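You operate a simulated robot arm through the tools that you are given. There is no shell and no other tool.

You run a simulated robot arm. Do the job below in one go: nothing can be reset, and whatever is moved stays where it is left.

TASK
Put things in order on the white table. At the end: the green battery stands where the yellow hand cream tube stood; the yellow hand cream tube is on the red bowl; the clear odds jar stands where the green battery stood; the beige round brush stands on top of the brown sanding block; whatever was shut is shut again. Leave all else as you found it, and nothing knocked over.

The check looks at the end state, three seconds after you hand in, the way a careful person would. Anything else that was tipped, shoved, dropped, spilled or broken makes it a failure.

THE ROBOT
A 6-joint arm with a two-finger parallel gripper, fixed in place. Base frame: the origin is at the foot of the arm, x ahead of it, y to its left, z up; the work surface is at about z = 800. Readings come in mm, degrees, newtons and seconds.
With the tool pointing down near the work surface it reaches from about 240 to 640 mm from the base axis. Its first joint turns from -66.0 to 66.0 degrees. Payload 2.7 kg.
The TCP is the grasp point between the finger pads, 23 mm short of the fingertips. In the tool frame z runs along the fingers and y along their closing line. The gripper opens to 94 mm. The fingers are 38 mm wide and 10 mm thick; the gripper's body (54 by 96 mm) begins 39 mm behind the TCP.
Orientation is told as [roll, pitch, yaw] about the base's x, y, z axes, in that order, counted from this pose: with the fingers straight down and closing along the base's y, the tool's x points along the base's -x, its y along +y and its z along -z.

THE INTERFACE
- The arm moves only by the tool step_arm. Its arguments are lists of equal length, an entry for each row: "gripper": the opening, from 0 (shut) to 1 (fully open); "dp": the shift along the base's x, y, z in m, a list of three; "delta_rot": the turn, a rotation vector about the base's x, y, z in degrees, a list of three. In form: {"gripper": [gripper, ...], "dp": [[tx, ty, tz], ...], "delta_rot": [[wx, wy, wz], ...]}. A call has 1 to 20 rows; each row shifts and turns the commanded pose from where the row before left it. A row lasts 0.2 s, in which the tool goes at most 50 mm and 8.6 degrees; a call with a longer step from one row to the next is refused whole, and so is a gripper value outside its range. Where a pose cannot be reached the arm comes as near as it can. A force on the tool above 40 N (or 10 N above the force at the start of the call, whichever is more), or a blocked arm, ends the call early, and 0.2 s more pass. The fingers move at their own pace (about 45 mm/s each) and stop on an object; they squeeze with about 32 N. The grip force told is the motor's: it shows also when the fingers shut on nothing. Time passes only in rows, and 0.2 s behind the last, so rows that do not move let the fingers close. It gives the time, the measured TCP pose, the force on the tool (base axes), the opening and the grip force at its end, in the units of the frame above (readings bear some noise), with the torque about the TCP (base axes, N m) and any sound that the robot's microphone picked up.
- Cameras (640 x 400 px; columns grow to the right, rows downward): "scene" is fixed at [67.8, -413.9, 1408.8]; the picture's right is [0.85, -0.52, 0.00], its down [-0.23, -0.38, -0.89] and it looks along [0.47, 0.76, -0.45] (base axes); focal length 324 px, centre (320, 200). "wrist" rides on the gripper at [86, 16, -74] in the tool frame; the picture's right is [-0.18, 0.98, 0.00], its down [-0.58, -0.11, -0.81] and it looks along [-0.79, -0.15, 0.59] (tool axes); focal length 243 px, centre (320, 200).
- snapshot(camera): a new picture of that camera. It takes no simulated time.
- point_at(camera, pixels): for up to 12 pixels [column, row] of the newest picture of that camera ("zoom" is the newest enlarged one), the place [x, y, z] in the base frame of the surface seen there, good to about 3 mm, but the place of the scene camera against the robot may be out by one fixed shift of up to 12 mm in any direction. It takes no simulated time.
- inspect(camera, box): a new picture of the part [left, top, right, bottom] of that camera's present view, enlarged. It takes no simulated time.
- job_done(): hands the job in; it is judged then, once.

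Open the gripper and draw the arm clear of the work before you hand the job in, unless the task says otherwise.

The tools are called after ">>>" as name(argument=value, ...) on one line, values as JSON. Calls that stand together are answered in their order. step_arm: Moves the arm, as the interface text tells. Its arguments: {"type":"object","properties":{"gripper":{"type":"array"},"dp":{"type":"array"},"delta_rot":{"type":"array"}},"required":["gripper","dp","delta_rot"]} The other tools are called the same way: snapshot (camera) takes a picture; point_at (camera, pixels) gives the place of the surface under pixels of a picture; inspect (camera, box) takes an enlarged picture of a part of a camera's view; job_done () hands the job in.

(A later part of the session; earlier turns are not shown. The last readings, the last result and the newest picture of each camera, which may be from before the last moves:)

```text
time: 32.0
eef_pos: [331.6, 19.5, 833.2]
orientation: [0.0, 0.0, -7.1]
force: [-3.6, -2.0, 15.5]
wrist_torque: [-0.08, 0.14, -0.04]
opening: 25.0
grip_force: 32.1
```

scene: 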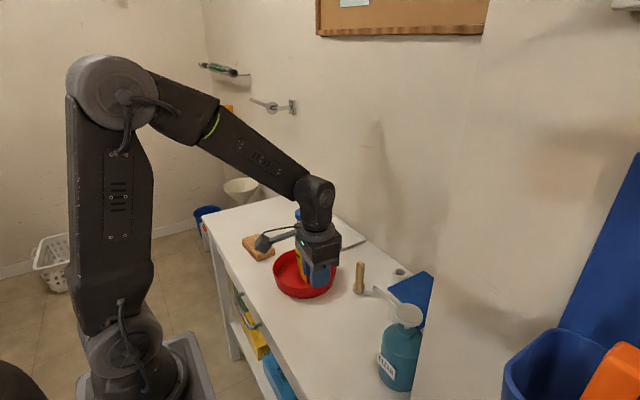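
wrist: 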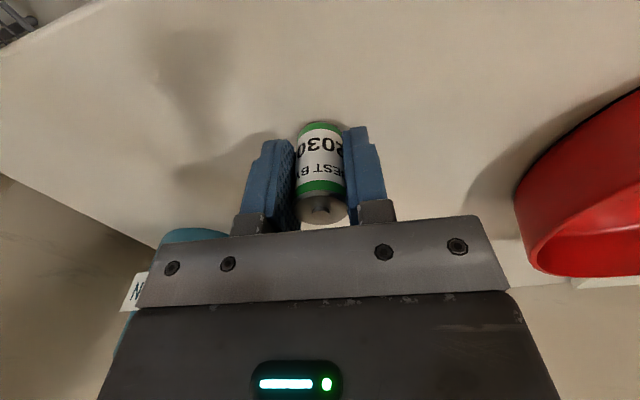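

Contact at 15 N. I ease up 0.4 mm and open gradually.

>>> step_arm(gripper=[0.1, 0.1, 0.27, 0.29, 0.32, 0.36, 0.42, 0.5, 0.55], dp=[[0, 0, 0.0004], [0, 0, 0], [0, 0, 0], [0, 0, 0], [0, 0, 0], [0, 0, 0], [0, 0, 0], [0, 0, 0], [0, 0, 0]], delta_rot=[[0, 0, 0], [0, 0, 0], [0, 0, 0], [0, 0, 0], [0, 0, 0], [0, 0, 0], [0, 0, 0], [0, 0, 0], [0, 0, 0]])

>>> snapshot(camera="wrist")

```text
time: 34.0
eef_pos: [331.8, 20.6, 832.6]
orientation: [0.0, 0.0, -6.9]
force: [0.7, 0.5, 0.2]
wrist_torque: [-0.01, 0.02, -0.01]
opening: 51.9
grip_force: 0.1
```

```text
taken
```

wrist: 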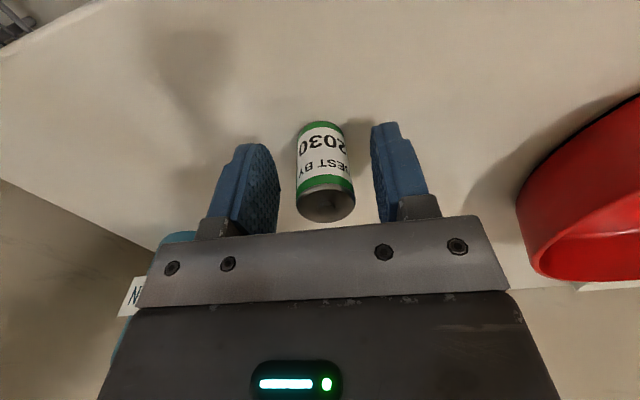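

The battery stands free. I rise straight up and check its position.

>>> step_arm(gripper=[0.6, 0.7, 0.8, 0.9, 1, 1, 1], dp=[[0, 0, 0.01], [0, 0, 0.03], [0, 0, 0.04], [0, 0, 0.04], [0, 0, 0.04], [0, 0, 0.04], [0, 0, 0]], delta_rot=[[0, 0, 0], [0, 0, 0], [0, 0, 0], [0, 0, 0], [0, 0, 0], [0, 0, 0], [0, 0, 0]])

>>> snapshot(camera="wrist")

>>> snapshot(camera="scene")

```text
time: 35.6
eef_pos: [331.4, 20.5, 1033.8]
orientation: [-0.1, 0.0, -7.1]
force: [0.5, -0.2, -0.2]
wrist_torque: [0.02, 0.01, -0.01]
opening: 93.8
grip_force: 0.1
```

```text
taken
```

wrist: 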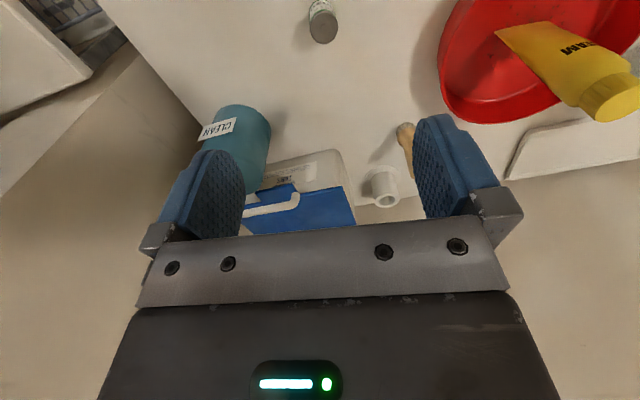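

```text
taken
```

scene: 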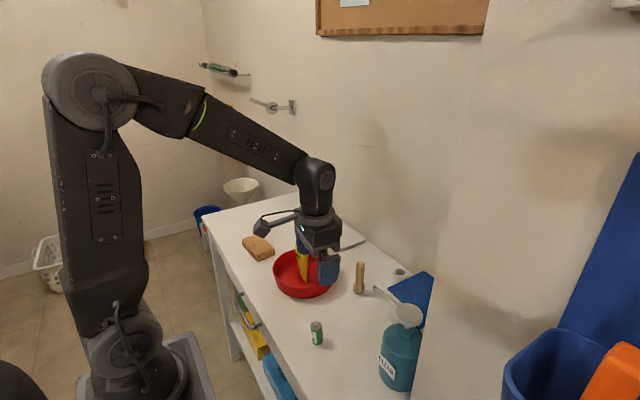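

>>> point_at(camera="wrist", pixels=[[323, 28], [323, 24], [311, 28], [335, 28], [323, 40]])

>>> point_at(camera="scene", pixels=[[316, 325], [317, 344], [360, 265], [358, 292]])

```text
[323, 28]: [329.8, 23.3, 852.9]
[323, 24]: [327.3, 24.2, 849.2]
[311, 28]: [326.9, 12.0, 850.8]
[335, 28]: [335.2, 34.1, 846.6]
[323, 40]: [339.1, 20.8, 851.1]
```

```text
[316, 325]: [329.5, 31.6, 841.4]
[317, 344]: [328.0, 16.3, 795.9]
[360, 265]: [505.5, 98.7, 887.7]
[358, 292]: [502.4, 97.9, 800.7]
```

The battery stands at about (330.5,23), within 2–3 mm of the tube's old place. I move over to look closely at the jar and its lid before choosing how to grip it.

>>> step_arm(gripper=[1, 1, 1, 1, 1, 1, 1, 1, 1], dp=[[0.0, 0.03, 0.01], [0.0, 0.045, 0], [0.01, 0.045, 0], [0.01, 0.045, 0], [0.01, 0.045, 0], [0.01, 0.045, 0], [0.005, 0.035, 0], [0, 0.02, 0], [0, 0, 0]], delta_rot=[[0, 0, 0], [0, 0, 0], [0, 0, 0], [0, 0, 0], [0, 0, 0], [0, 0, 0], [0, 0, 0], [0, 0, 0], [0, 0, 0]])

>>> snapshot(camera="wrist")

```text
time: 37.6
eef_pos: [377.1, 332.9, 1044.2]
orientation: [0.0, 0.1, -7.0]
force: [0.5, -0.4, 0.3]
wrist_torque: [-0.01, 0.04, 0.01]
opening: 94.1
grip_force: 0.0
```

```text
taken
```

wrist: 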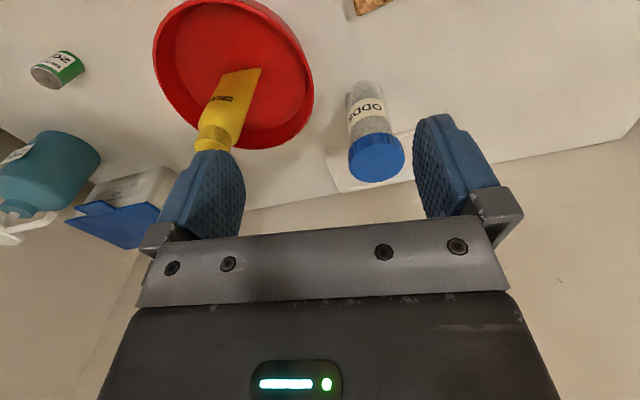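

The jar is at (372,130) in view. I zoom in and measure it.

>>> inspect(camera="wrist", box=[330, 70, 430, 200])

>>> inspect(camera="scene", box=[280, 195, 340, 260])

>>> point_at(camera="wrist", pixels=[[378, 158], [352, 158], [402, 156], [378, 142], [375, 130], [370, 110], [366, 90], [378, 178], [348, 100], [385, 95], [352, 133], [390, 130]])

```text
3.08 times, centred on (380, 135) of wrist
```

zoom: 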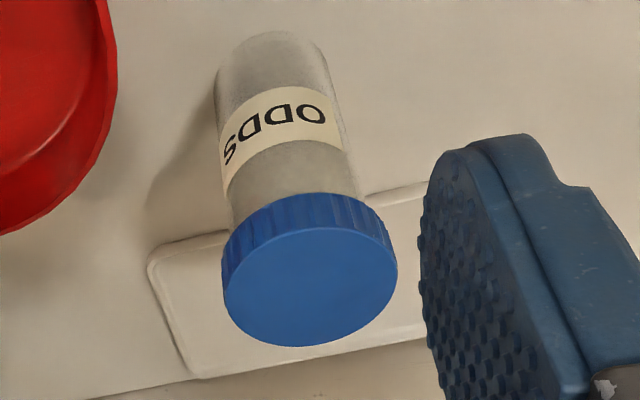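

```text
6.15 times, centred on (310, 228) of scene
```

zoom: 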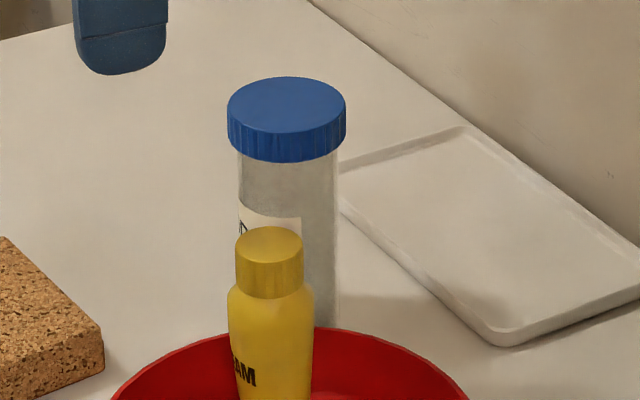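

```text
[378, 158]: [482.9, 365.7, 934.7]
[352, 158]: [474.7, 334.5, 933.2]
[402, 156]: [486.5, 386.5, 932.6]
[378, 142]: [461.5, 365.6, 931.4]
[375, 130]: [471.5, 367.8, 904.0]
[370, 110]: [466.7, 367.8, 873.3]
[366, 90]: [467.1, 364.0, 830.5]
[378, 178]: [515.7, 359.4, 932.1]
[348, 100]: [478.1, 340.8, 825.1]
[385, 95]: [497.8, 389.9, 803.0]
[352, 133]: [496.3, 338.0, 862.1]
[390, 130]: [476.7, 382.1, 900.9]
```

The lid is about 60 mm wide and the body about 50 mm, with the top at z≈933. I move above the jar to centre on it.

>>> step_arm(gripper=[1, 1, 1, 1, 1], dp=[[0.02, 0.005, 0], [0.04, 0.01, 0], [0.04, 0.01, 0], [0.013, 0.004, 0], [0, 0, 0]], delta_rot=[[0, 0, 0], [0, 0, 0], [0, 0, 0], [0, 0, 0], [0, 0, 0]])

>>> snapshot(camera="wrist")

>>> inspect(camera="wrist", box=[250, 0, 400, 120])

```text
time: 38.8
eef_pos: [490.9, 360.2, 1044.1]
orientation: [0.0, 0.1, -7.0]
force: [0.3, 0.1, 0.3]
wrist_torque: [0.02, -0.01, -0.05]
opening: 94.0
grip_force: 0.0
```

```text
taken
```

wrist: 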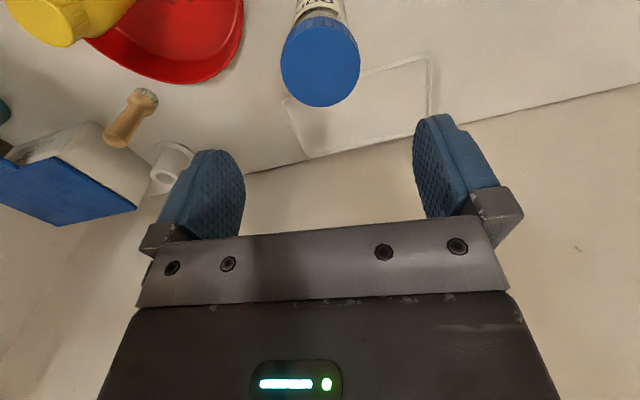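

```text
3.33 times, centred on (325, 60) of wrist
```

zoom: 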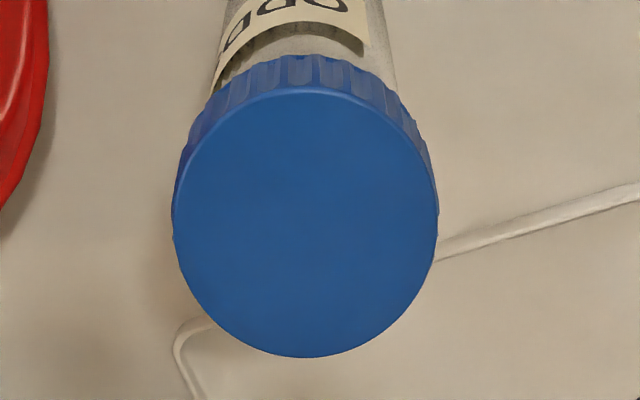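

The lid centre is at (320.6,66.7), exactly on the tool axis. I lower to z≈917 around the lid.

>>> step_arm(gripper=[1, 1, 1, 1, 1, 1], dp=[[0, 0, -0.03], [0, 0, -0.035], [0, 0, -0.03], [0, 0, -0.02], [0, 0, -0.012], [0, 0, 0]], delta_rot=[[0, 0, 0], [0, 0, 0], [0, 0, 0], [0, 0, 0], [0, 0, 0], [0, 0, 0]])

>>> snapshot(camera="wrist")

>>> inspect(camera="scene", box=[250, 170, 400, 290])

```text
time: 40.2
eef_pos: [489.9, 357.9, 914.8]
orientation: [0.0, 0.1, -7.0]
force: [-1.0, -0.1, 0.0]
wrist_torque: [0.01, -0.01, 0.0]
opening: 94.2
grip_force: 0.1
```

```text
taken
```

wrist: 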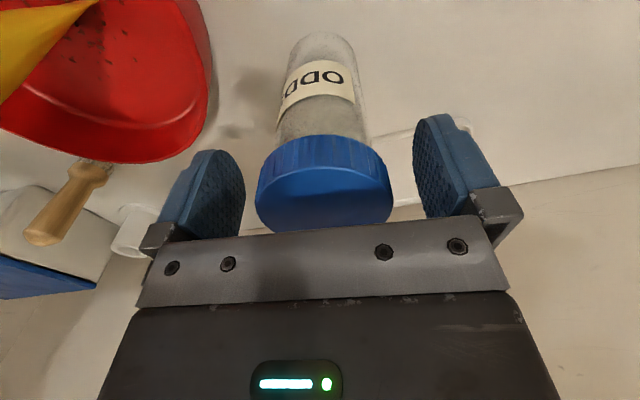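

```text
3.33 times, centred on (325, 230) of scene
```

zoom: 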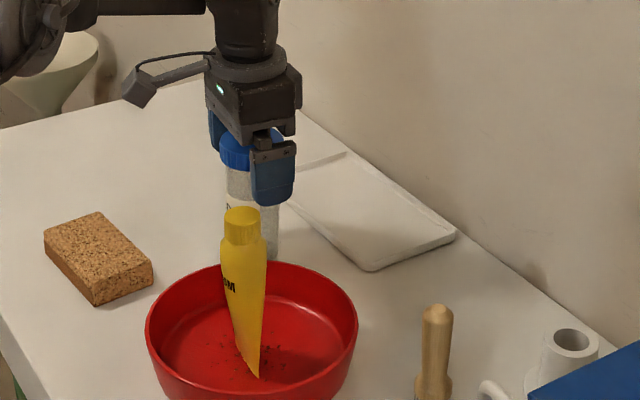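

The lid lies between the pads. I close gently on it.

>>> step_arm(gripper=[0.85, 0.75, 0.68, 0.62, 0.55, 0.5, 0.5], dp=[[0, 0, 0], [0, 0, 0], [0, 0, 0], [0, 0, 0], [0, 0, 0], [0, 0, 0], [0, 0, 0]], delta_rot=[[0, 0, 0], [0, 0, 0], [0, 0, 0], [0, 0, 0], [0, 0, 0], [0, 0, 0], [0, 0, 0]])

>>> snapshot(camera="wrist")

>>> inspect(camera="wrist", box=[220, 20, 430, 240])

>>> inspect(camera="scene", box=[280, 195, 340, 260])

```text
time: 41.8
eef_pos: [489.6, 358.5, 916.0]
orientation: [0.1, 0.0, -7.0]
force: [-0.2, 0.6, 0.2]
wrist_torque: [0.04, 0.0, 0.02]
opening: 57.2
grip_force: 33.1
```

```text
taken
```

wrist: 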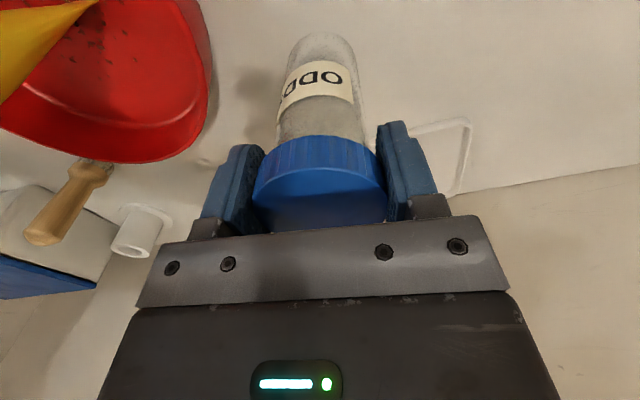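

```text
1.82 times, centred on (325, 130) of wrist
```

zoom: 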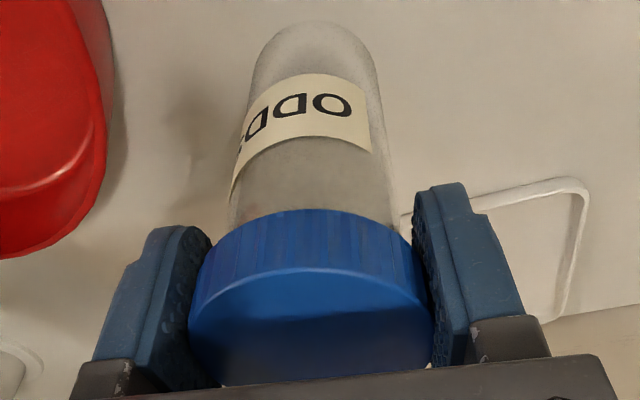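

```text
6.15 times, centred on (310, 228) of scene
```

zoom: 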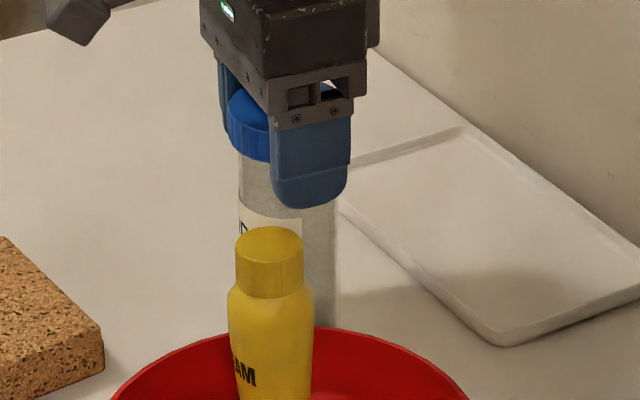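

The pads hold the lid at 57 mm. I do a slow 3 mm test lift to see whether the jar comes along with its lid.

>>> step_arm(gripper=[0.5, 0.5, 0.5, 0.5, 0.5], dp=[[0, 0, 0.001], [0, 0, 0.001], [0, 0, 0.001], [0, 0, 0], [0, 0, 0]], delta_rot=[[0, 0, 0], [0, 0, 0], [0, 0, 0], [0, 0, 0], [0, 0, 0]])

>>> inspect(camera="wrist", box=[220, 20, 430, 240])

>>> inspect(camera="scene", box=[280, 195, 340, 260])

```text
time: 43.0
eef_pos: [488.5, 359.4, 917.2]
orientation: [0.0, 0.0, -7.0]
force: [-0.3, -0.2, -0.6]
wrist_torque: [-0.02, 0.02, -0.02]
opening: 57.3
grip_force: 31.8
```

```text
1.82 times, centred on (325, 130) of wrist
```

zoom: 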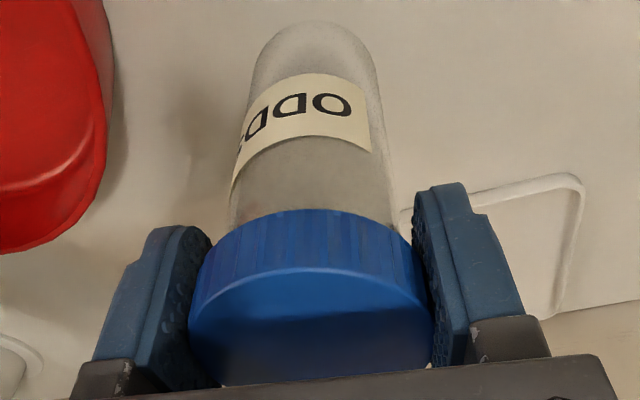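

```text
6.15 times, centred on (310, 228) of scene
```

zoom: 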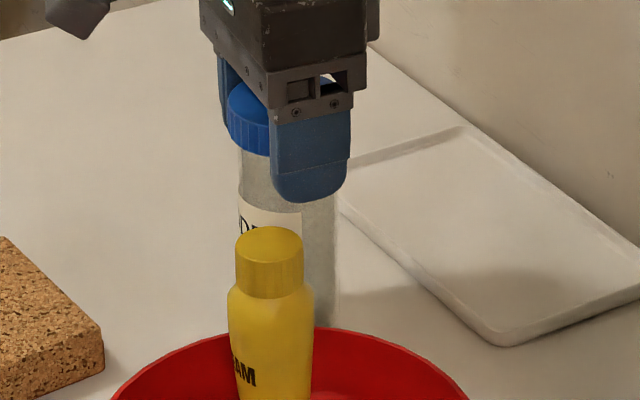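

In the wrist view the jar's label stays fixed to the lid while the bowl shifts, so the jar comes along. I lift another 12 mm slowly and check again.

>>> step_arm(gripper=[0.5, 0.5, 0.5, 0.5, 0.5], dp=[[0, 0, 0.003], [0, 0, 0.004], [0, 0, 0.005], [0, 0, 0], [0, 0, 0]], delta_rot=[[0, 0, 0], [0, 0, 0], [0, 0, 0], [0, 0, 0], [0, 0, 0]])

>>> inspect(camera="wrist", box=[220, 20, 430, 240])

>>> inspect(camera="scene", box=[280, 195, 340, 260])

```text
time: 44.2
eef_pos: [490.5, 359.8, 929.9]
orientation: [0.0, -0.1, -7.0]
force: [-0.3, 0.0, -0.5]
wrist_torque: [-0.02, -0.04, 0.0]
opening: 57.1
grip_force: 31.9
```

```text
1.82 times, centred on (325, 130) of wrist
```

zoom: 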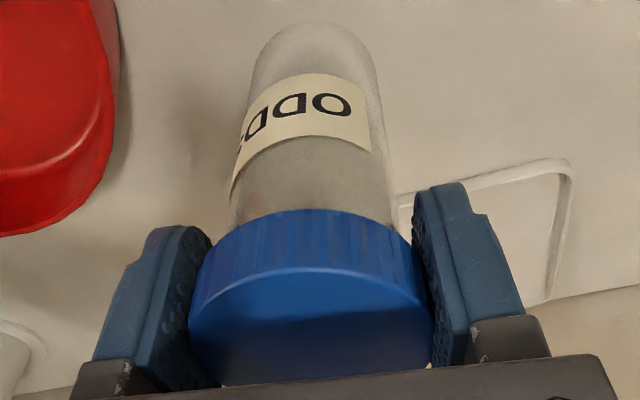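

```text
6.15 times, centred on (310, 228) of scene
```

zoom: 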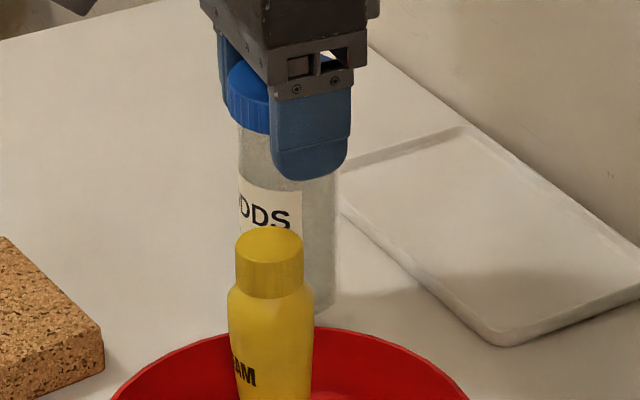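

The whole jar, lid and body, is lifted. I raise it further and carry it at moderate pace to the battery's old place.

>>> step_arm(gripper=[0.5, 0.5, 0.5, 0.5, 0.5], dp=[[0, 0, 0.01], [0, 0, 0.02], [0, 0, 0.02], [0, 0, 0.01], [0, 0, 0]], delta_rot=[[0, 0, 0], [0, 0, 0], [0, 0, 0], [0, 0, 0], [0, 0, 0]])

>>> step_arm(gripper=[0.5, 0.5, 0.5, 0.5, 0.5, 0.5, 0.5, 0.5, 0.5, 0.5], dp=[[0.004, -0.008, 0], [0.01, -0.02, 0], [0.0125, -0.0245, 0], [0.0125, -0.0245, 0], [0.0125, -0.0245, 0], [0.0125, -0.0245, 0], [0.01, -0.019, 0], [0.0052, -0.0097, 0], [0.002, -0.004, 0], [0, 0, 0]], delta_rot=[[0, 0, 0], [0, 0, 0], [0, 0, 0], [0, 0, 0], [0, 0, 0], [0, 0, 0], [0, 0, 0], [0, 0, 0], [0, 0, 0], [0, 0, 0]])

>>> snapshot(camera="wrist")

>>> inspect(camera="scene", box=[250, 150, 450, 310])

```text
time: 45.4
eef_pos: [489.3, 361.2, 991.3]
orientation: [0.0, 0.0, -6.9]
force: [-0.2, -0.6, 0.0]
wrist_torque: [0.02, -0.02, 0.01]
opening: 57.0
grip_force: 32.0
```

```text
time: 47.6
eef_pos: [571.1, 202.2, 990.8]
orientation: [0.0, 0.0, -7.0]
force: [0.0, -0.1, -0.5]
wrist_torque: [-0.03, -0.02, 0.02]
opening: 57.2
grip_force: 32.1
```

```text
taken
```

wrist: 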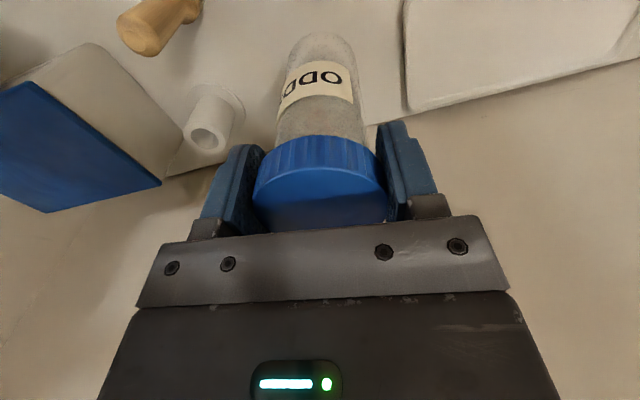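

```text
2.50 times, centred on (350, 230) of scene
```

zoom: 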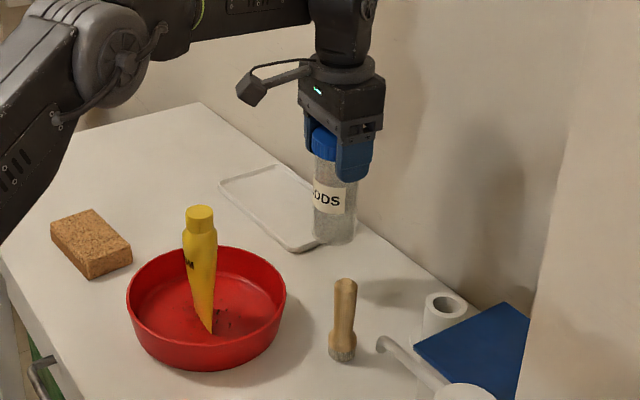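

The jar hangs above the battery's old place at (571,202). I check the tray's near edge before lowering.

>>> point_at(camera="wrist", pixels=[[403, 10], [403, 50], [404, 100], [410, 10], [408, 104]])

```text
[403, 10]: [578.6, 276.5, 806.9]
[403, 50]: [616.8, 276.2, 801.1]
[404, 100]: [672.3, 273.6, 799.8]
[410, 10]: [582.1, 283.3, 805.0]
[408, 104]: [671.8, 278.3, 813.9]
```

The tray edge is at y≈276 and the jar reaches only to y≈226, so it's clear. I lower to about 4 mm above the table.

>>> step_arm(gripper=[0.5, 0.5, 0.5, 0.5, 0.5, 0.5], dp=[[0, -0.001, -0.01], [0, 0, -0.02], [0, 0, -0.02], [0, 0, -0.015], [0, 0, -0.006], [0, 0, 0]], delta_rot=[[0, 0, 0], [0, 0, 0], [0, 0, 0], [0, 0, 0], [0, 0, 0], [0, 0, 0]])

>>> inspect(camera="scene", box=[290, 180, 410, 300])

```text
time: 49.0
eef_pos: [571.1, 200.3, 920.2]
orientation: [0.0, 0.0, -7.0]
force: [-0.1, -0.5, -1.2]
wrist_torque: [0.0, 0.0, -0.01]
opening: 57.1
grip_force: 31.8
```

```text
3.33 times, centred on (350, 240) of scene
```

zoom: 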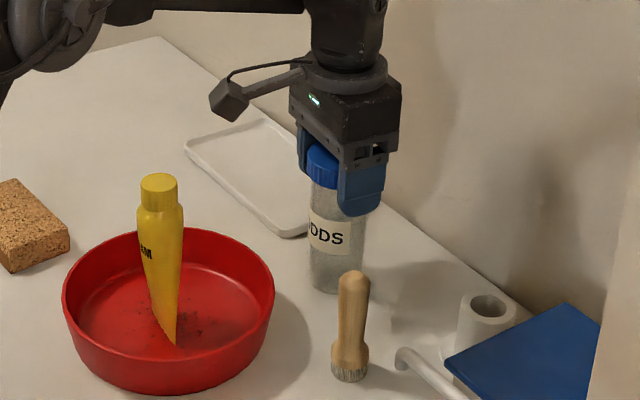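

I lower on in 1 mm steps, watching the force.

>>> step_arm(gripper=[0.5, 0.5, 0.5, 0.5], dp=[[0, 0, -0.001], [0, 0, -0.001], [0, 0, -0.001], [0, 0, 0]], delta_rot=[[0, 0, 0], [0, 0, 0], [0, 0, 0], [0, 0, 0]])

```text
time: 50.0
eef_pos: [571.7, 201.4, 915.9]
orientation: [0.0, 0.0, -7.1]
force: [-0.7, 0.5, -0.3]
wrist_torque: [-0.01, -0.01, -0.01]
opening: 57.1
grip_force: 32.2
```

No contact yet; I go on in half-millimetre steps.

>>> step_arm(gripper=[0.5, 0.5, 0.5], dp=[[0, 0, -0.0005], [0, 0, -0.0005], [0, 0, 0]], delta_rot=[[0, 0, 0], [0, 0, 0], [0, 0, 0]])

```text
time: 50.8
eef_pos: [572.6, 200.0, 916.1]
orientation: [0.0, 0.0, -6.9]
force: [0.4, -0.4, -0.4]
wrist_torque: [-0.02, 0.01, -0.03]
opening: 57.3
grip_force: 31.7
```

Still no contact; another half millimetre at a time.

>>> step_arm(gripper=[0.5, 0.5], dp=[[0, 0, -0.0005], [0, 0, 0]], delta_rot=[[0, 0, 0], [0, 0, 0]])

```text
time: 51.4
eef_pos: [571.6, 201.1, 915.7]
orientation: [0.0, 0.0, -7.0]
force: [-0.5, 0.5, 0.6]
wrist_torque: [-0.07, 0.02, 0.04]
opening: 57.1
grip_force: 31.4
```

Force is near zero, just touching perhaps; one more half millimetre.

>>> step_arm(gripper=[0.5, 0.5], dp=[[0, 0, -0.0005], [0, 0, 0]], delta_rot=[[0, 0, 0], [0, 0, 0]])

```text
time: 52.0
eef_pos: [571.2, 201.5, 914.9]
orientation: [0.0, -0.1, -6.9]
force: [-0.2, 0.5, 3.8]
wrist_torque: [-0.04, -0.01, -0.01]
opening: 57.2
grip_force: 31.8
```

Light contact at about 4 N. I open the fingers gradually.

>>> step_arm(gripper=[0.61, 0.63, 0.66, 0.7, 0.76, 0.84, 0.92, 1], dp=[[0, 0, 0], [0, 0, 0], [0, 0, 0], [0, 0, 0], [0, 0, 0], [0, 0, 0], [0, 0, 0], [0, 0, 0]], delta_rot=[[0, 0, 0], [0, 0, 0], [0, 0, 0], [0, 0, 0], [0, 0, 0], [0, 0, 0], [0, 0, 0], [0, 0, 0]])

>>> snapshot(camera="wrist")

>>> inspect(camera="scene", box=[290, 180, 410, 300])

```text
time: 53.8
eef_pos: [570.7, 200.5, 915.4]
orientation: [0.0, 0.0, -7.1]
force: [0.4, 0.1, 0.6]
wrist_torque: [0.02, 0.01, 0.04]
opening: 94.0
grip_force: 0.0
```

```text
taken
```

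wrist: 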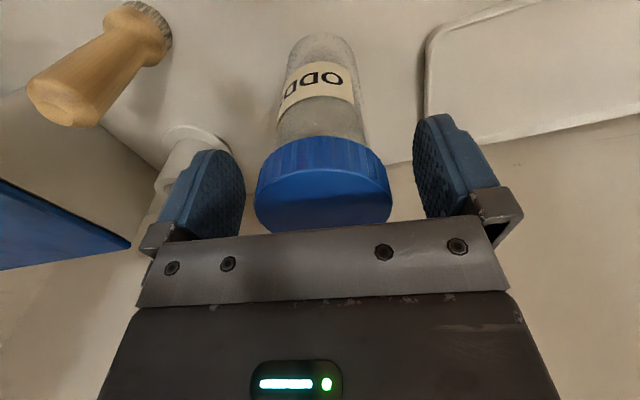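

```text
3.33 times, centred on (350, 240) of scene
```

zoom: 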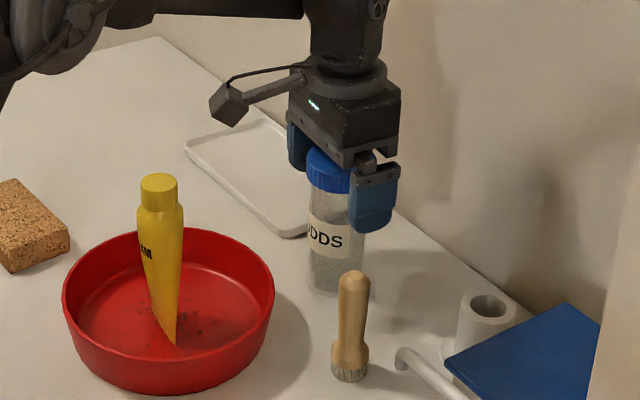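

The jar stands upright and free. I rise straight up above it, then move back to see the brush.

>>> step_arm(gripper=[1, 1, 1, 1, 1, 1, 1], dp=[[0, 0, 0.01], [0, 0, 0.03], [0, 0, 0.03], [0, 0, 0.03], [0, 0, 0.025], [0, 0, 0.01], [0, 0, 0]], delta_rot=[[0, 0, 0], [0, 0, 0], [0, 0, 0], [0, 0, 0], [0, 0, 0], [0, 0, 0], [0, 0, 0]])

>>> step_arm(gripper=[1, 1, 1, 1, 1, 1], dp=[[-0.02, -0.01, 0], [-0.035, -0.02, 0], [-0.035, -0.03, 0], [-0.035, -0.025, 0], [-0.025, -0.01, 0], [0, 0, 0]], delta_rot=[[0, 0, 0], [0, 0, 0], [0, 0, 0], [0, 0, 0], [0, 0, 0], [0, 0, 0]])

>>> snapshot(camera="wrist")

>>> snapshot(camera="scene")

```text
time: 55.4
eef_pos: [571.3, 201.0, 1049.3]
orientation: [-0.1, 0.0, -7.0]
force: [0.3, 0.0, 0.0]
wrist_torque: [0.01, 0.01, 0.01]
opening: 93.9
grip_force: 0.2
```

```text
time: 56.8
eef_pos: [420.9, 104.3, 1051.4]
orientation: [-0.1, 0.1, -7.0]
force: [0.6, 0.6, 0.8]
wrist_torque: [0.0, -0.01, 0.0]
opening: 93.9
grip_force: 0.1
```

```text
taken
```

wrist: 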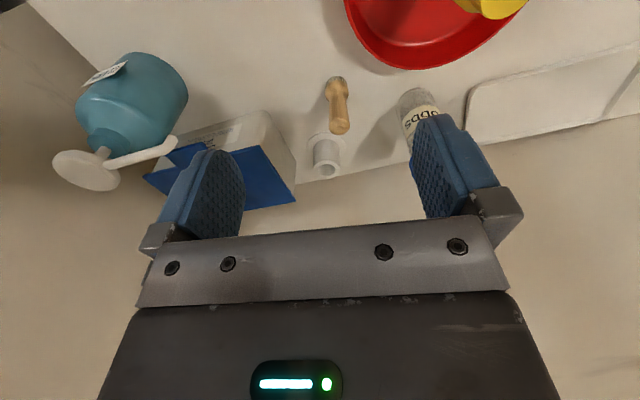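

```text
taken
```

scene: 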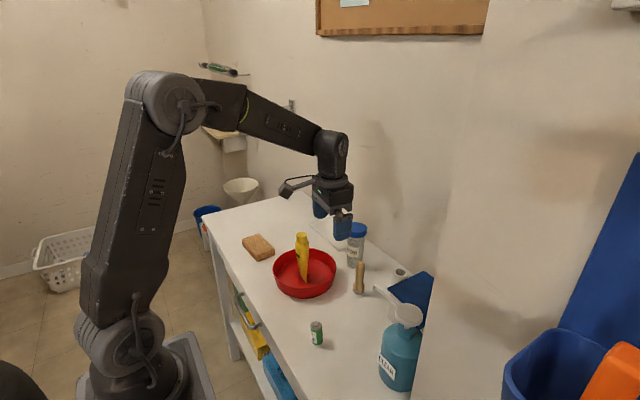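

Now the brush, at (337,105) in the wrist view. I zoom in and measure it and the pump spout beside it.

>>> inspect(camera="wrist", box=[270, 60, 400, 190])

>>> point_at(camera="wrist", pixels=[[340, 128], [338, 110], [337, 95], [336, 80], [326, 92], [347, 92], [331, 110], [345, 110], [340, 133], [175, 140], [120, 160], [418, 95]])

>>> inspect(camera="scene", box=[330, 220, 420, 310])

```text
3.08 times, centred on (335, 125) of wrist
```

zoom: 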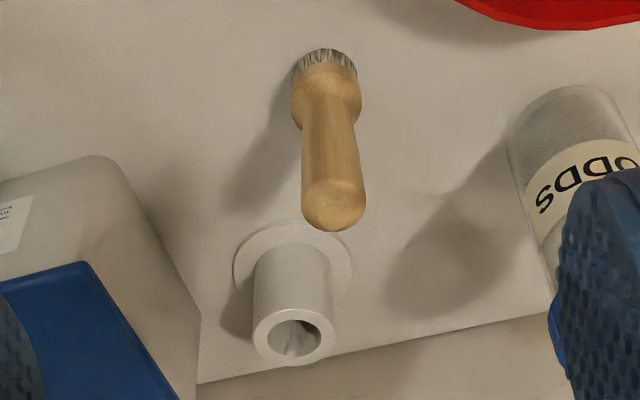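

```text
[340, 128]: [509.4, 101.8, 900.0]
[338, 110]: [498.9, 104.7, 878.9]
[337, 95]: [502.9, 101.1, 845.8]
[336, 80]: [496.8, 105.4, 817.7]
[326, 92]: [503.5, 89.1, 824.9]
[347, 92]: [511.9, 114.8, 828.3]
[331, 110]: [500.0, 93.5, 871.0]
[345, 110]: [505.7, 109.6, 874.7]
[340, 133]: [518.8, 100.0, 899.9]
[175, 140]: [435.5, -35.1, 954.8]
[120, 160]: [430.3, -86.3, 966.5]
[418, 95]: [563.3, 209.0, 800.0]
```

```text
4.44 times, centred on (375, 265) of scene
```

zoom: 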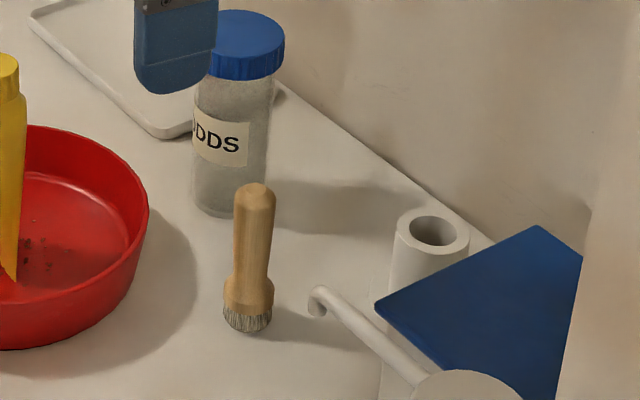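

The spout is well away at (435,−35). I move above the brush at about (507,103) with the fingers narrowed.

>>> step_arm(gripper=[0.9, 0.8, 0.7, 0.6, 0.6, 0.6], dp=[[0.02, 0, 0], [0.035, -0.001, 0], [0.031, 0, -0.01], [0, 0, -0.025], [0, 0, -0.016], [0, 0, 0]], delta_rot=[[0, 0, 0], [0, 0, 0], [0, 0, 0], [0, 0, 0], [0, 0, 0], [0, 0, 0]])

>>> snapshot(camera="wrist")

>>> inspect(camera="wrist", box=[270, 10, 380, 110])

>>> inspect(camera="scene", box=[290, 170, 430, 310])

```text
time: 58.2
eef_pos: [507.1, 103.8, 998.4]
orientation: [0.1, 0.0, -7.0]
force: [-0.2, -1.0, -0.3]
wrist_torque: [-0.02, 0.0, 0.04]
opening: 56.4
grip_force: 0.1
```

```text
taken
```

wrist: 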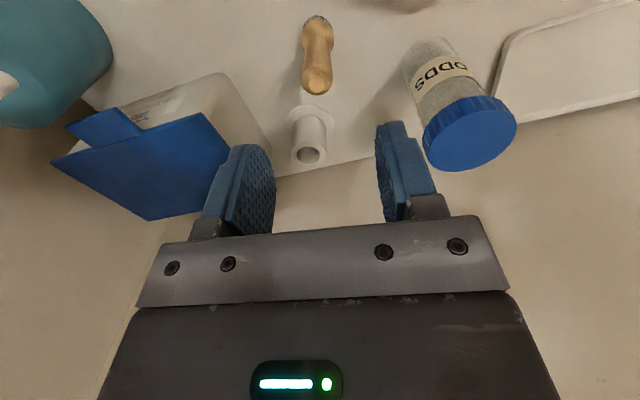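

```text
4.00 times, centred on (325, 60) of wrist
```

zoom: 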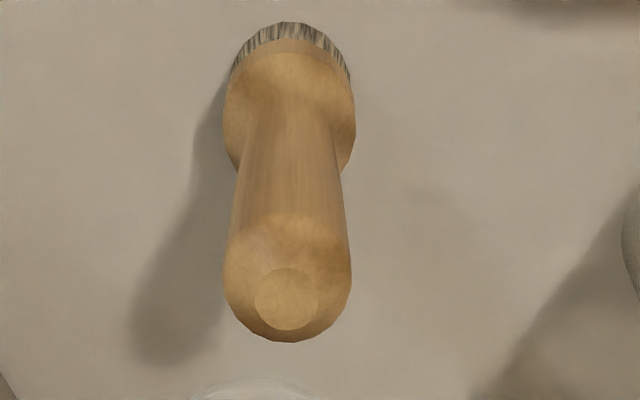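

```text
2.86 times, centred on (360, 240) of scene
```

zoom: 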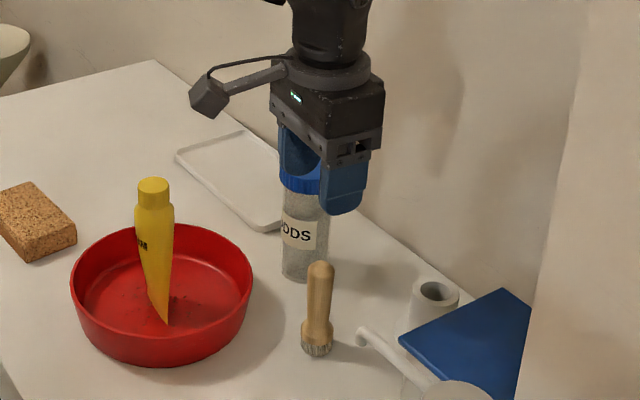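

The brush's tip shows at about (317,84), slightly ahead of the tool axis. I measure it precisely.

>>> point_at(camera="zoom", pixels=[[287, 298], [287, 275], [287, 320]])

>>> point_at(camera="wrist", pixels=[[317, 84], [305, 78], [328, 78], [317, 60], [308, 60], [326, 60], [303, 40], [332, 40], [318, 17], [317, 40]])

```text
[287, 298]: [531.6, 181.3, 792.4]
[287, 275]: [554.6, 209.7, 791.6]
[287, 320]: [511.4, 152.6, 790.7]
```

```text
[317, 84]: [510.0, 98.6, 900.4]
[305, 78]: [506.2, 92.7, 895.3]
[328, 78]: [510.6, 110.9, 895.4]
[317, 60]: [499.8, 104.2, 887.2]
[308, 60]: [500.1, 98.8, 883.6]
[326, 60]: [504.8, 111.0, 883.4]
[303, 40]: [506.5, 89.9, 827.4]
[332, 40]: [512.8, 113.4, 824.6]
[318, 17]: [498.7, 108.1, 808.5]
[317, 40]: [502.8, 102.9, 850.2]
```

The brush axis is near (510,101) and its top at z=900. I shift +3.5/−2.5 mm and go down to z≈874 around the handle.

>>> step_arm(gripper=[0.6, 0.6, 0.6, 0.6, 0.6, 0.6], dp=[[0.0035, -0.0025, -0.025], [0, 0, -0.035], [0, 0, -0.03], [0, 0, -0.022], [0, 0, -0.012], [0, 0, 0]], delta_rot=[[0, 0, 0], [0, 0, 0], [0, 0, 0], [0, 0, 0], [0, 0, 0], [0, 0, 0]])

>>> snapshot(camera="wrist")

>>> inspect(camera="scene", box=[310, 200, 430, 310])

```text
time: 59.6
eef_pos: [510.7, 101.2, 874.0]
orientation: [-0.1, 0.1, -7.0]
force: [0.6, 0.1, -0.2]
wrist_torque: [0.02, 0.0, 0.03]
opening: 56.6
grip_force: 0.0
```

```text
taken
```

wrist: 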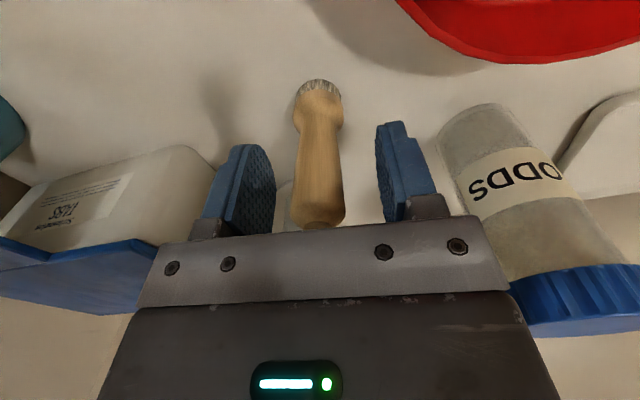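

```text
3.64 times, centred on (370, 255) of scene
```

zoom: 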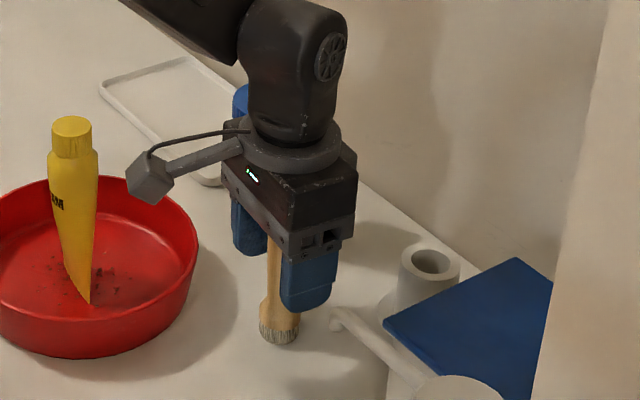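

The handle is centred between the pads. I close on it.

>>> step_arm(gripper=[0.5, 0.4, 0.3, 0.25, 0.2, 0.15, 0.1, 0.1], dp=[[0, 0, 0], [0, 0, 0], [0, 0, 0], [0, 0, 0], [0, 0, 0], [0, 0, 0], [0, 0, 0], [0, 0, 0]], delta_rot=[[0, 0, 0], [0, 0, 0], [0, 0, 0], [0, 0, 0], [0, 0, 0], [0, 0, 0], [0, 0, 0], [0, 0, 0]])

>>> snapshot(camera="wrist")

```text
time: 61.4
eef_pos: [510.2, 101.4, 873.9]
orientation: [0.0, 0.0, -6.9]
force: [0.4, 0.7, 0.7]
wrist_torque: [-0.01, -0.02, 0.01]
opening: 23.2
grip_force: 32.0
```

```text
taken
```

wrist: 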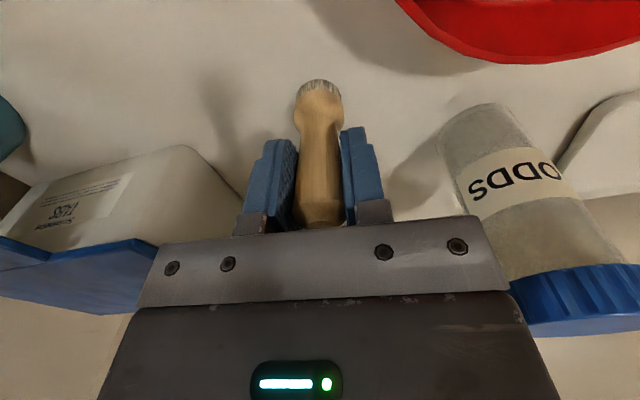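

The brush is held at 23 mm, upright. I lift it well above the tube and jar.

>>> step_arm(gripper=[0.1, 0.1, 0.1, 0.1, 0.1, 0.1, 0.1, 0.1], dp=[[0, 0, 0.006], [0, 0, 0.02], [0, 0, 0.035], [0, 0, 0.04], [0, 0, 0.04], [0, 0, 0.04], [0, 0, 0.02], [0, 0, 0]], delta_rot=[[0, 0, 0], [0, 0, 0], [0, 0, 0], [0, 0, 0], [0, 0, 0], [0, 0, 0], [0, 0, 0], [0, 0, 0]])

>>> snapshot(camera="wrist")

>>> snapshot(camera="scene")

```text
time: 63.2
eef_pos: [510.0, 101.8, 1076.1]
orientation: [0.0, 0.0, -7.0]
force: [-0.1, 0.3, -1.0]
wrist_torque: [0.01, 0.0, 0.01]
opening: 23.3
grip_force: 32.0
```

```text
taken
```

wrist: 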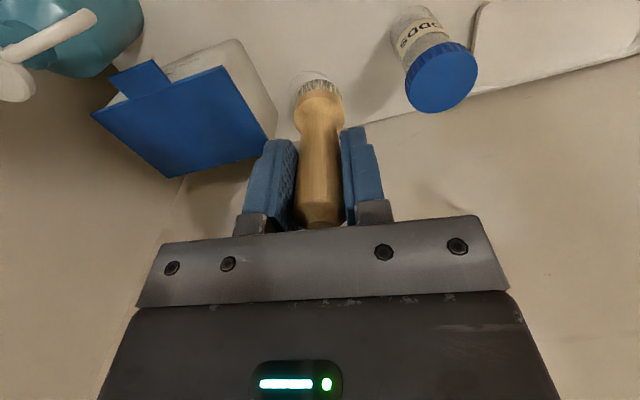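

```text
taken
```

scene: 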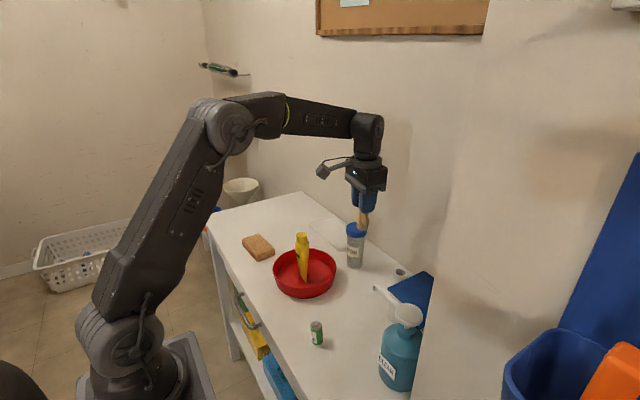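

The brush is up with 30 mm of clearance over the tube. I carry it to a point short of the block to view the block with the wrist camera.

>>> step_arm(gripper=[0.1, 0.1, 0.1, 0.1, 0.1, 0.1, 0.1, 0.1, 0.1, 0.1, 0.1, 0.1, 0.1], dp=[[-0.01, 0.01, 0.005], [-0.02, 0.023, 0], [-0.025, 0.028, 0], [-0.025, 0.028, 0], [-0.025, 0.028, 0], [-0.025, 0.028, 0], [-0.025, 0.028, 0], [-0.025, 0.028, 0], [-0.025, 0.028, 0], [-0.02, 0.026, 0], [-0.015, 0.02, 0], [-0.01, 0.013, 0], [0, 0, 0]], delta_rot=[[0, 0, 0], [0, 0, 0], [0, 0, 0], [0, 0, 0], [0, 0, 0], [0, 0, 0], [0, 0, 0], [0, 0, 0], [0, 0, 0], [0, 0, 0], [0, 0, 0], [0, 0, 0], [0, 0, 0]])

>>> snapshot(camera="wrist")

>>> snapshot(camera="scene")

```text
time: 66.0
eef_pos: [259.8, 390.8, 1081.6]
orientation: [0.1, -0.1, -7.0]
force: [-0.1, -0.2, -0.4]
wrist_torque: [0.03, -0.03, 0.02]
opening: 23.1
grip_force: 31.9
```

```text
taken
```

wrist: 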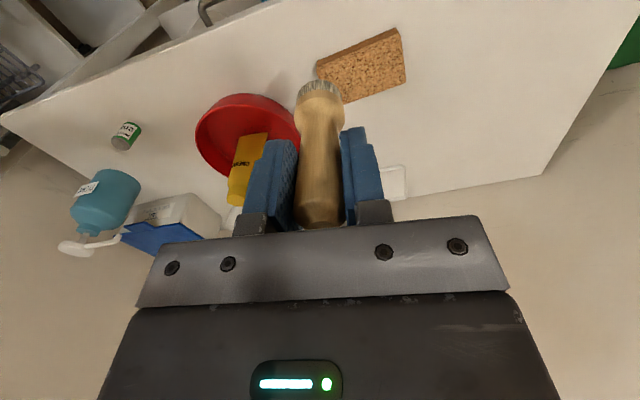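

```text
taken
```

scene: 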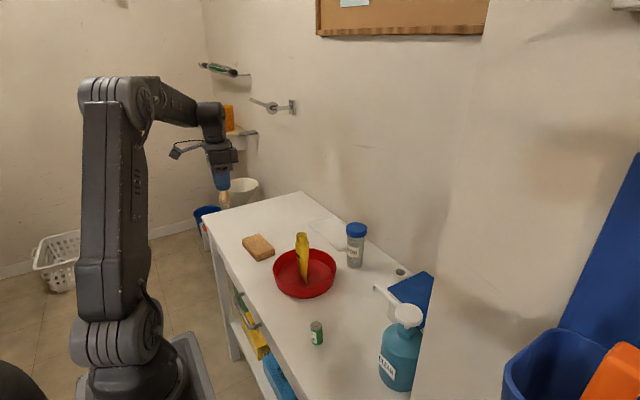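

The block shows at (365,65). I zoom and measure its top.

>>> inspect(camera="wrist", box=[300, 15, 430, 115])

>>> point_at(camera="wrist", pixels=[[319, 70], [398, 37], [404, 80], [347, 101], [365, 70], [380, 60], [340, 75], [390, 75], [318, 64], [397, 28], [360, 90], [395, 50]])

```text
4.00 times, centred on (365, 65) of wrist
```

zoom: 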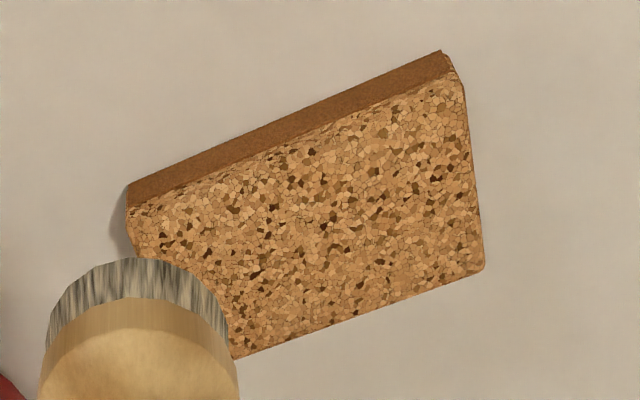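

```text
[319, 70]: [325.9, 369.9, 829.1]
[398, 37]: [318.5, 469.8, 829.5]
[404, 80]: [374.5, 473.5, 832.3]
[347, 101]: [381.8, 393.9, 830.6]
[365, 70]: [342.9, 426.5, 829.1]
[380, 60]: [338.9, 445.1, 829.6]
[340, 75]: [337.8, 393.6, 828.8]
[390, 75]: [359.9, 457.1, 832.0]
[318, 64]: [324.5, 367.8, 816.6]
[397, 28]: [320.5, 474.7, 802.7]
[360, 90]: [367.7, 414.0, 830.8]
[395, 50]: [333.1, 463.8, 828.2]
```

The block's top is at z≈830, with corners giving a centre near (351.5,422). I move over it and lower part-way.

>>> step_arm(gripper=[0.1, 0.1, 0.1, 0.1, 0.1, 0.1, 0.1, 0.1, 0.1], dp=[[0.015, 0.005, 0], [0.03, 0.011, 0], [0.03, 0.011, 0], [0.0158, 0.0056, 0], [0, 0, -0.03], [0, 0, -0.04], [0, 0, -0.04], [0, 0, -0.03], [0, 0, 0]], delta_rot=[[0, 0, 0], [0, 0, 0], [0, 0, 0], [0, 0, 0], [0, 0, 0], [0, 0, 0], [0, 0, 0], [0, 0, 0], [0, 0, 0]])

>>> snapshot(camera="wrist")

>>> inspect(camera="scene", box=[200, 160, 320, 280])

```text
time: 68.0
eef_pos: [350.5, 422.3, 940.0]
orientation: [0.0, 0.1, -7.0]
force: [0.3, -0.4, -0.8]
wrist_torque: [0.0, -0.01, -0.01]
opening: 23.5
grip_force: 32.4
```

```text
taken
```

wrist: 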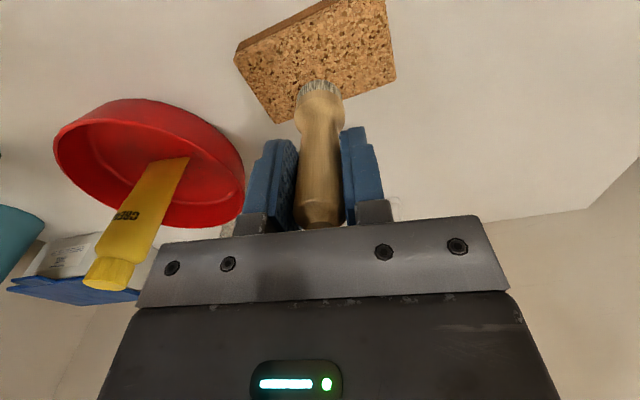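

```text
3.33 times, centred on (260, 220) of scene
```

zoom: 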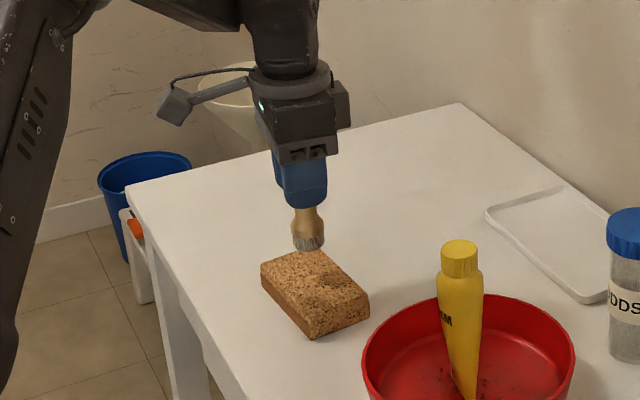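

The brush hangs some 37 mm above the block. I measure the block once more in this nearer view.

>>> point_at(camera="wrist", pixels=[[240, 54], [275, 122], [395, 76], [384, 3], [270, 80], [360, 50], [330, 60], [372, 70]])

```text
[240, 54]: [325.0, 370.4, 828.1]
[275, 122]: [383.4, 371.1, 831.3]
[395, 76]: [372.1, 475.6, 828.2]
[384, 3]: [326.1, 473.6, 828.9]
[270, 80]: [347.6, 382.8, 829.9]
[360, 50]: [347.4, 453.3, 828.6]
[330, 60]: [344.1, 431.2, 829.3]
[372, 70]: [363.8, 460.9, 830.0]
```

The centre checks out at (351,422). I lower 31 mm, then go in small steps.

>>> step_arm(gripper=[0.1, 0.1, 0.1, 0.1], dp=[[0, 0, -0.015], [0, 0, -0.012], [0, 0, -0.005], [0, 0, 0]], delta_rot=[[0, 0, 0], [0, 0, 0], [0, 0, 0], [0, 0, 0]])

>>> inspect(camera="scene", box=[220, 190, 300, 270])

```text
time: 69.0
eef_pos: [350.8, 423.0, 907.2]
orientation: [0.0, 0.1, -7.0]
force: [0.3, -0.2, -0.7]
wrist_torque: [-0.01, 0.01, 0.01]
opening: 23.1
grip_force: 32.3
```

```text
5.00 times, centred on (260, 230) of scene
```

zoom: 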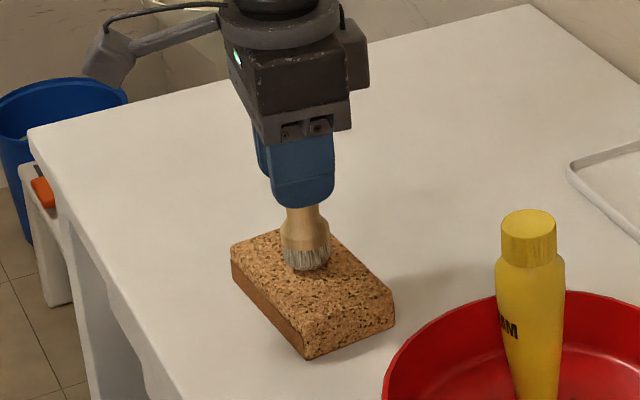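

No contact yet at z=907. I go down in 1 mm steps.

>>> step_arm(gripper=[0.1, 0.1, 0.1], dp=[[0, 0, -0.001], [0, 0, -0.001], [0, 0, 0]], delta_rot=[[0, 0, 0], [0, 0, 0], [0, 0, 0]])

```text
time: 69.8
eef_pos: [351.1, 422.9, 907.1]
orientation: [0.0, 0.0, -7.0]
force: [0.0, 0.4, -0.5]
wrist_torque: [0.04, -0.03, 0.02]
opening: 23.2
grip_force: 32.3
```

Still free; another 1 mm, in two steps.

>>> step_arm(gripper=[0.1, 0.1, 0.1], dp=[[0, 0, -0.0005], [0, 0, -0.0005], [0, 0, 0]], delta_rot=[[0, 0, 0], [0, 0, 0], [0, 0, 0]])

```text
time: 70.6
eef_pos: [351.3, 421.8, 905.0]
orientation: [0.1, 0.0, -7.0]
force: [-0.1, 0.0, 0.3]
wrist_torque: [0.01, 0.01, -0.02]
opening: 23.2
grip_force: 31.7
```

Still no load; another 1 mm.

>>> step_arm(gripper=[0.1, 0.1, 0.1], dp=[[0, 0, -0.0005], [0, 0, -0.0005], [0, 0, 0]], delta_rot=[[0, 0, 0], [0, 0, 0], [0, 0, 0]])

```text
time: 71.4
eef_pos: [351.4, 423.2, 904.1]
orientation: [0.0, 0.0, -7.0]
force: [0.4, 0.3, -0.3]
wrist_torque: [0.02, -0.01, 0.01]
opening: 23.4
grip_force: 32.2
```

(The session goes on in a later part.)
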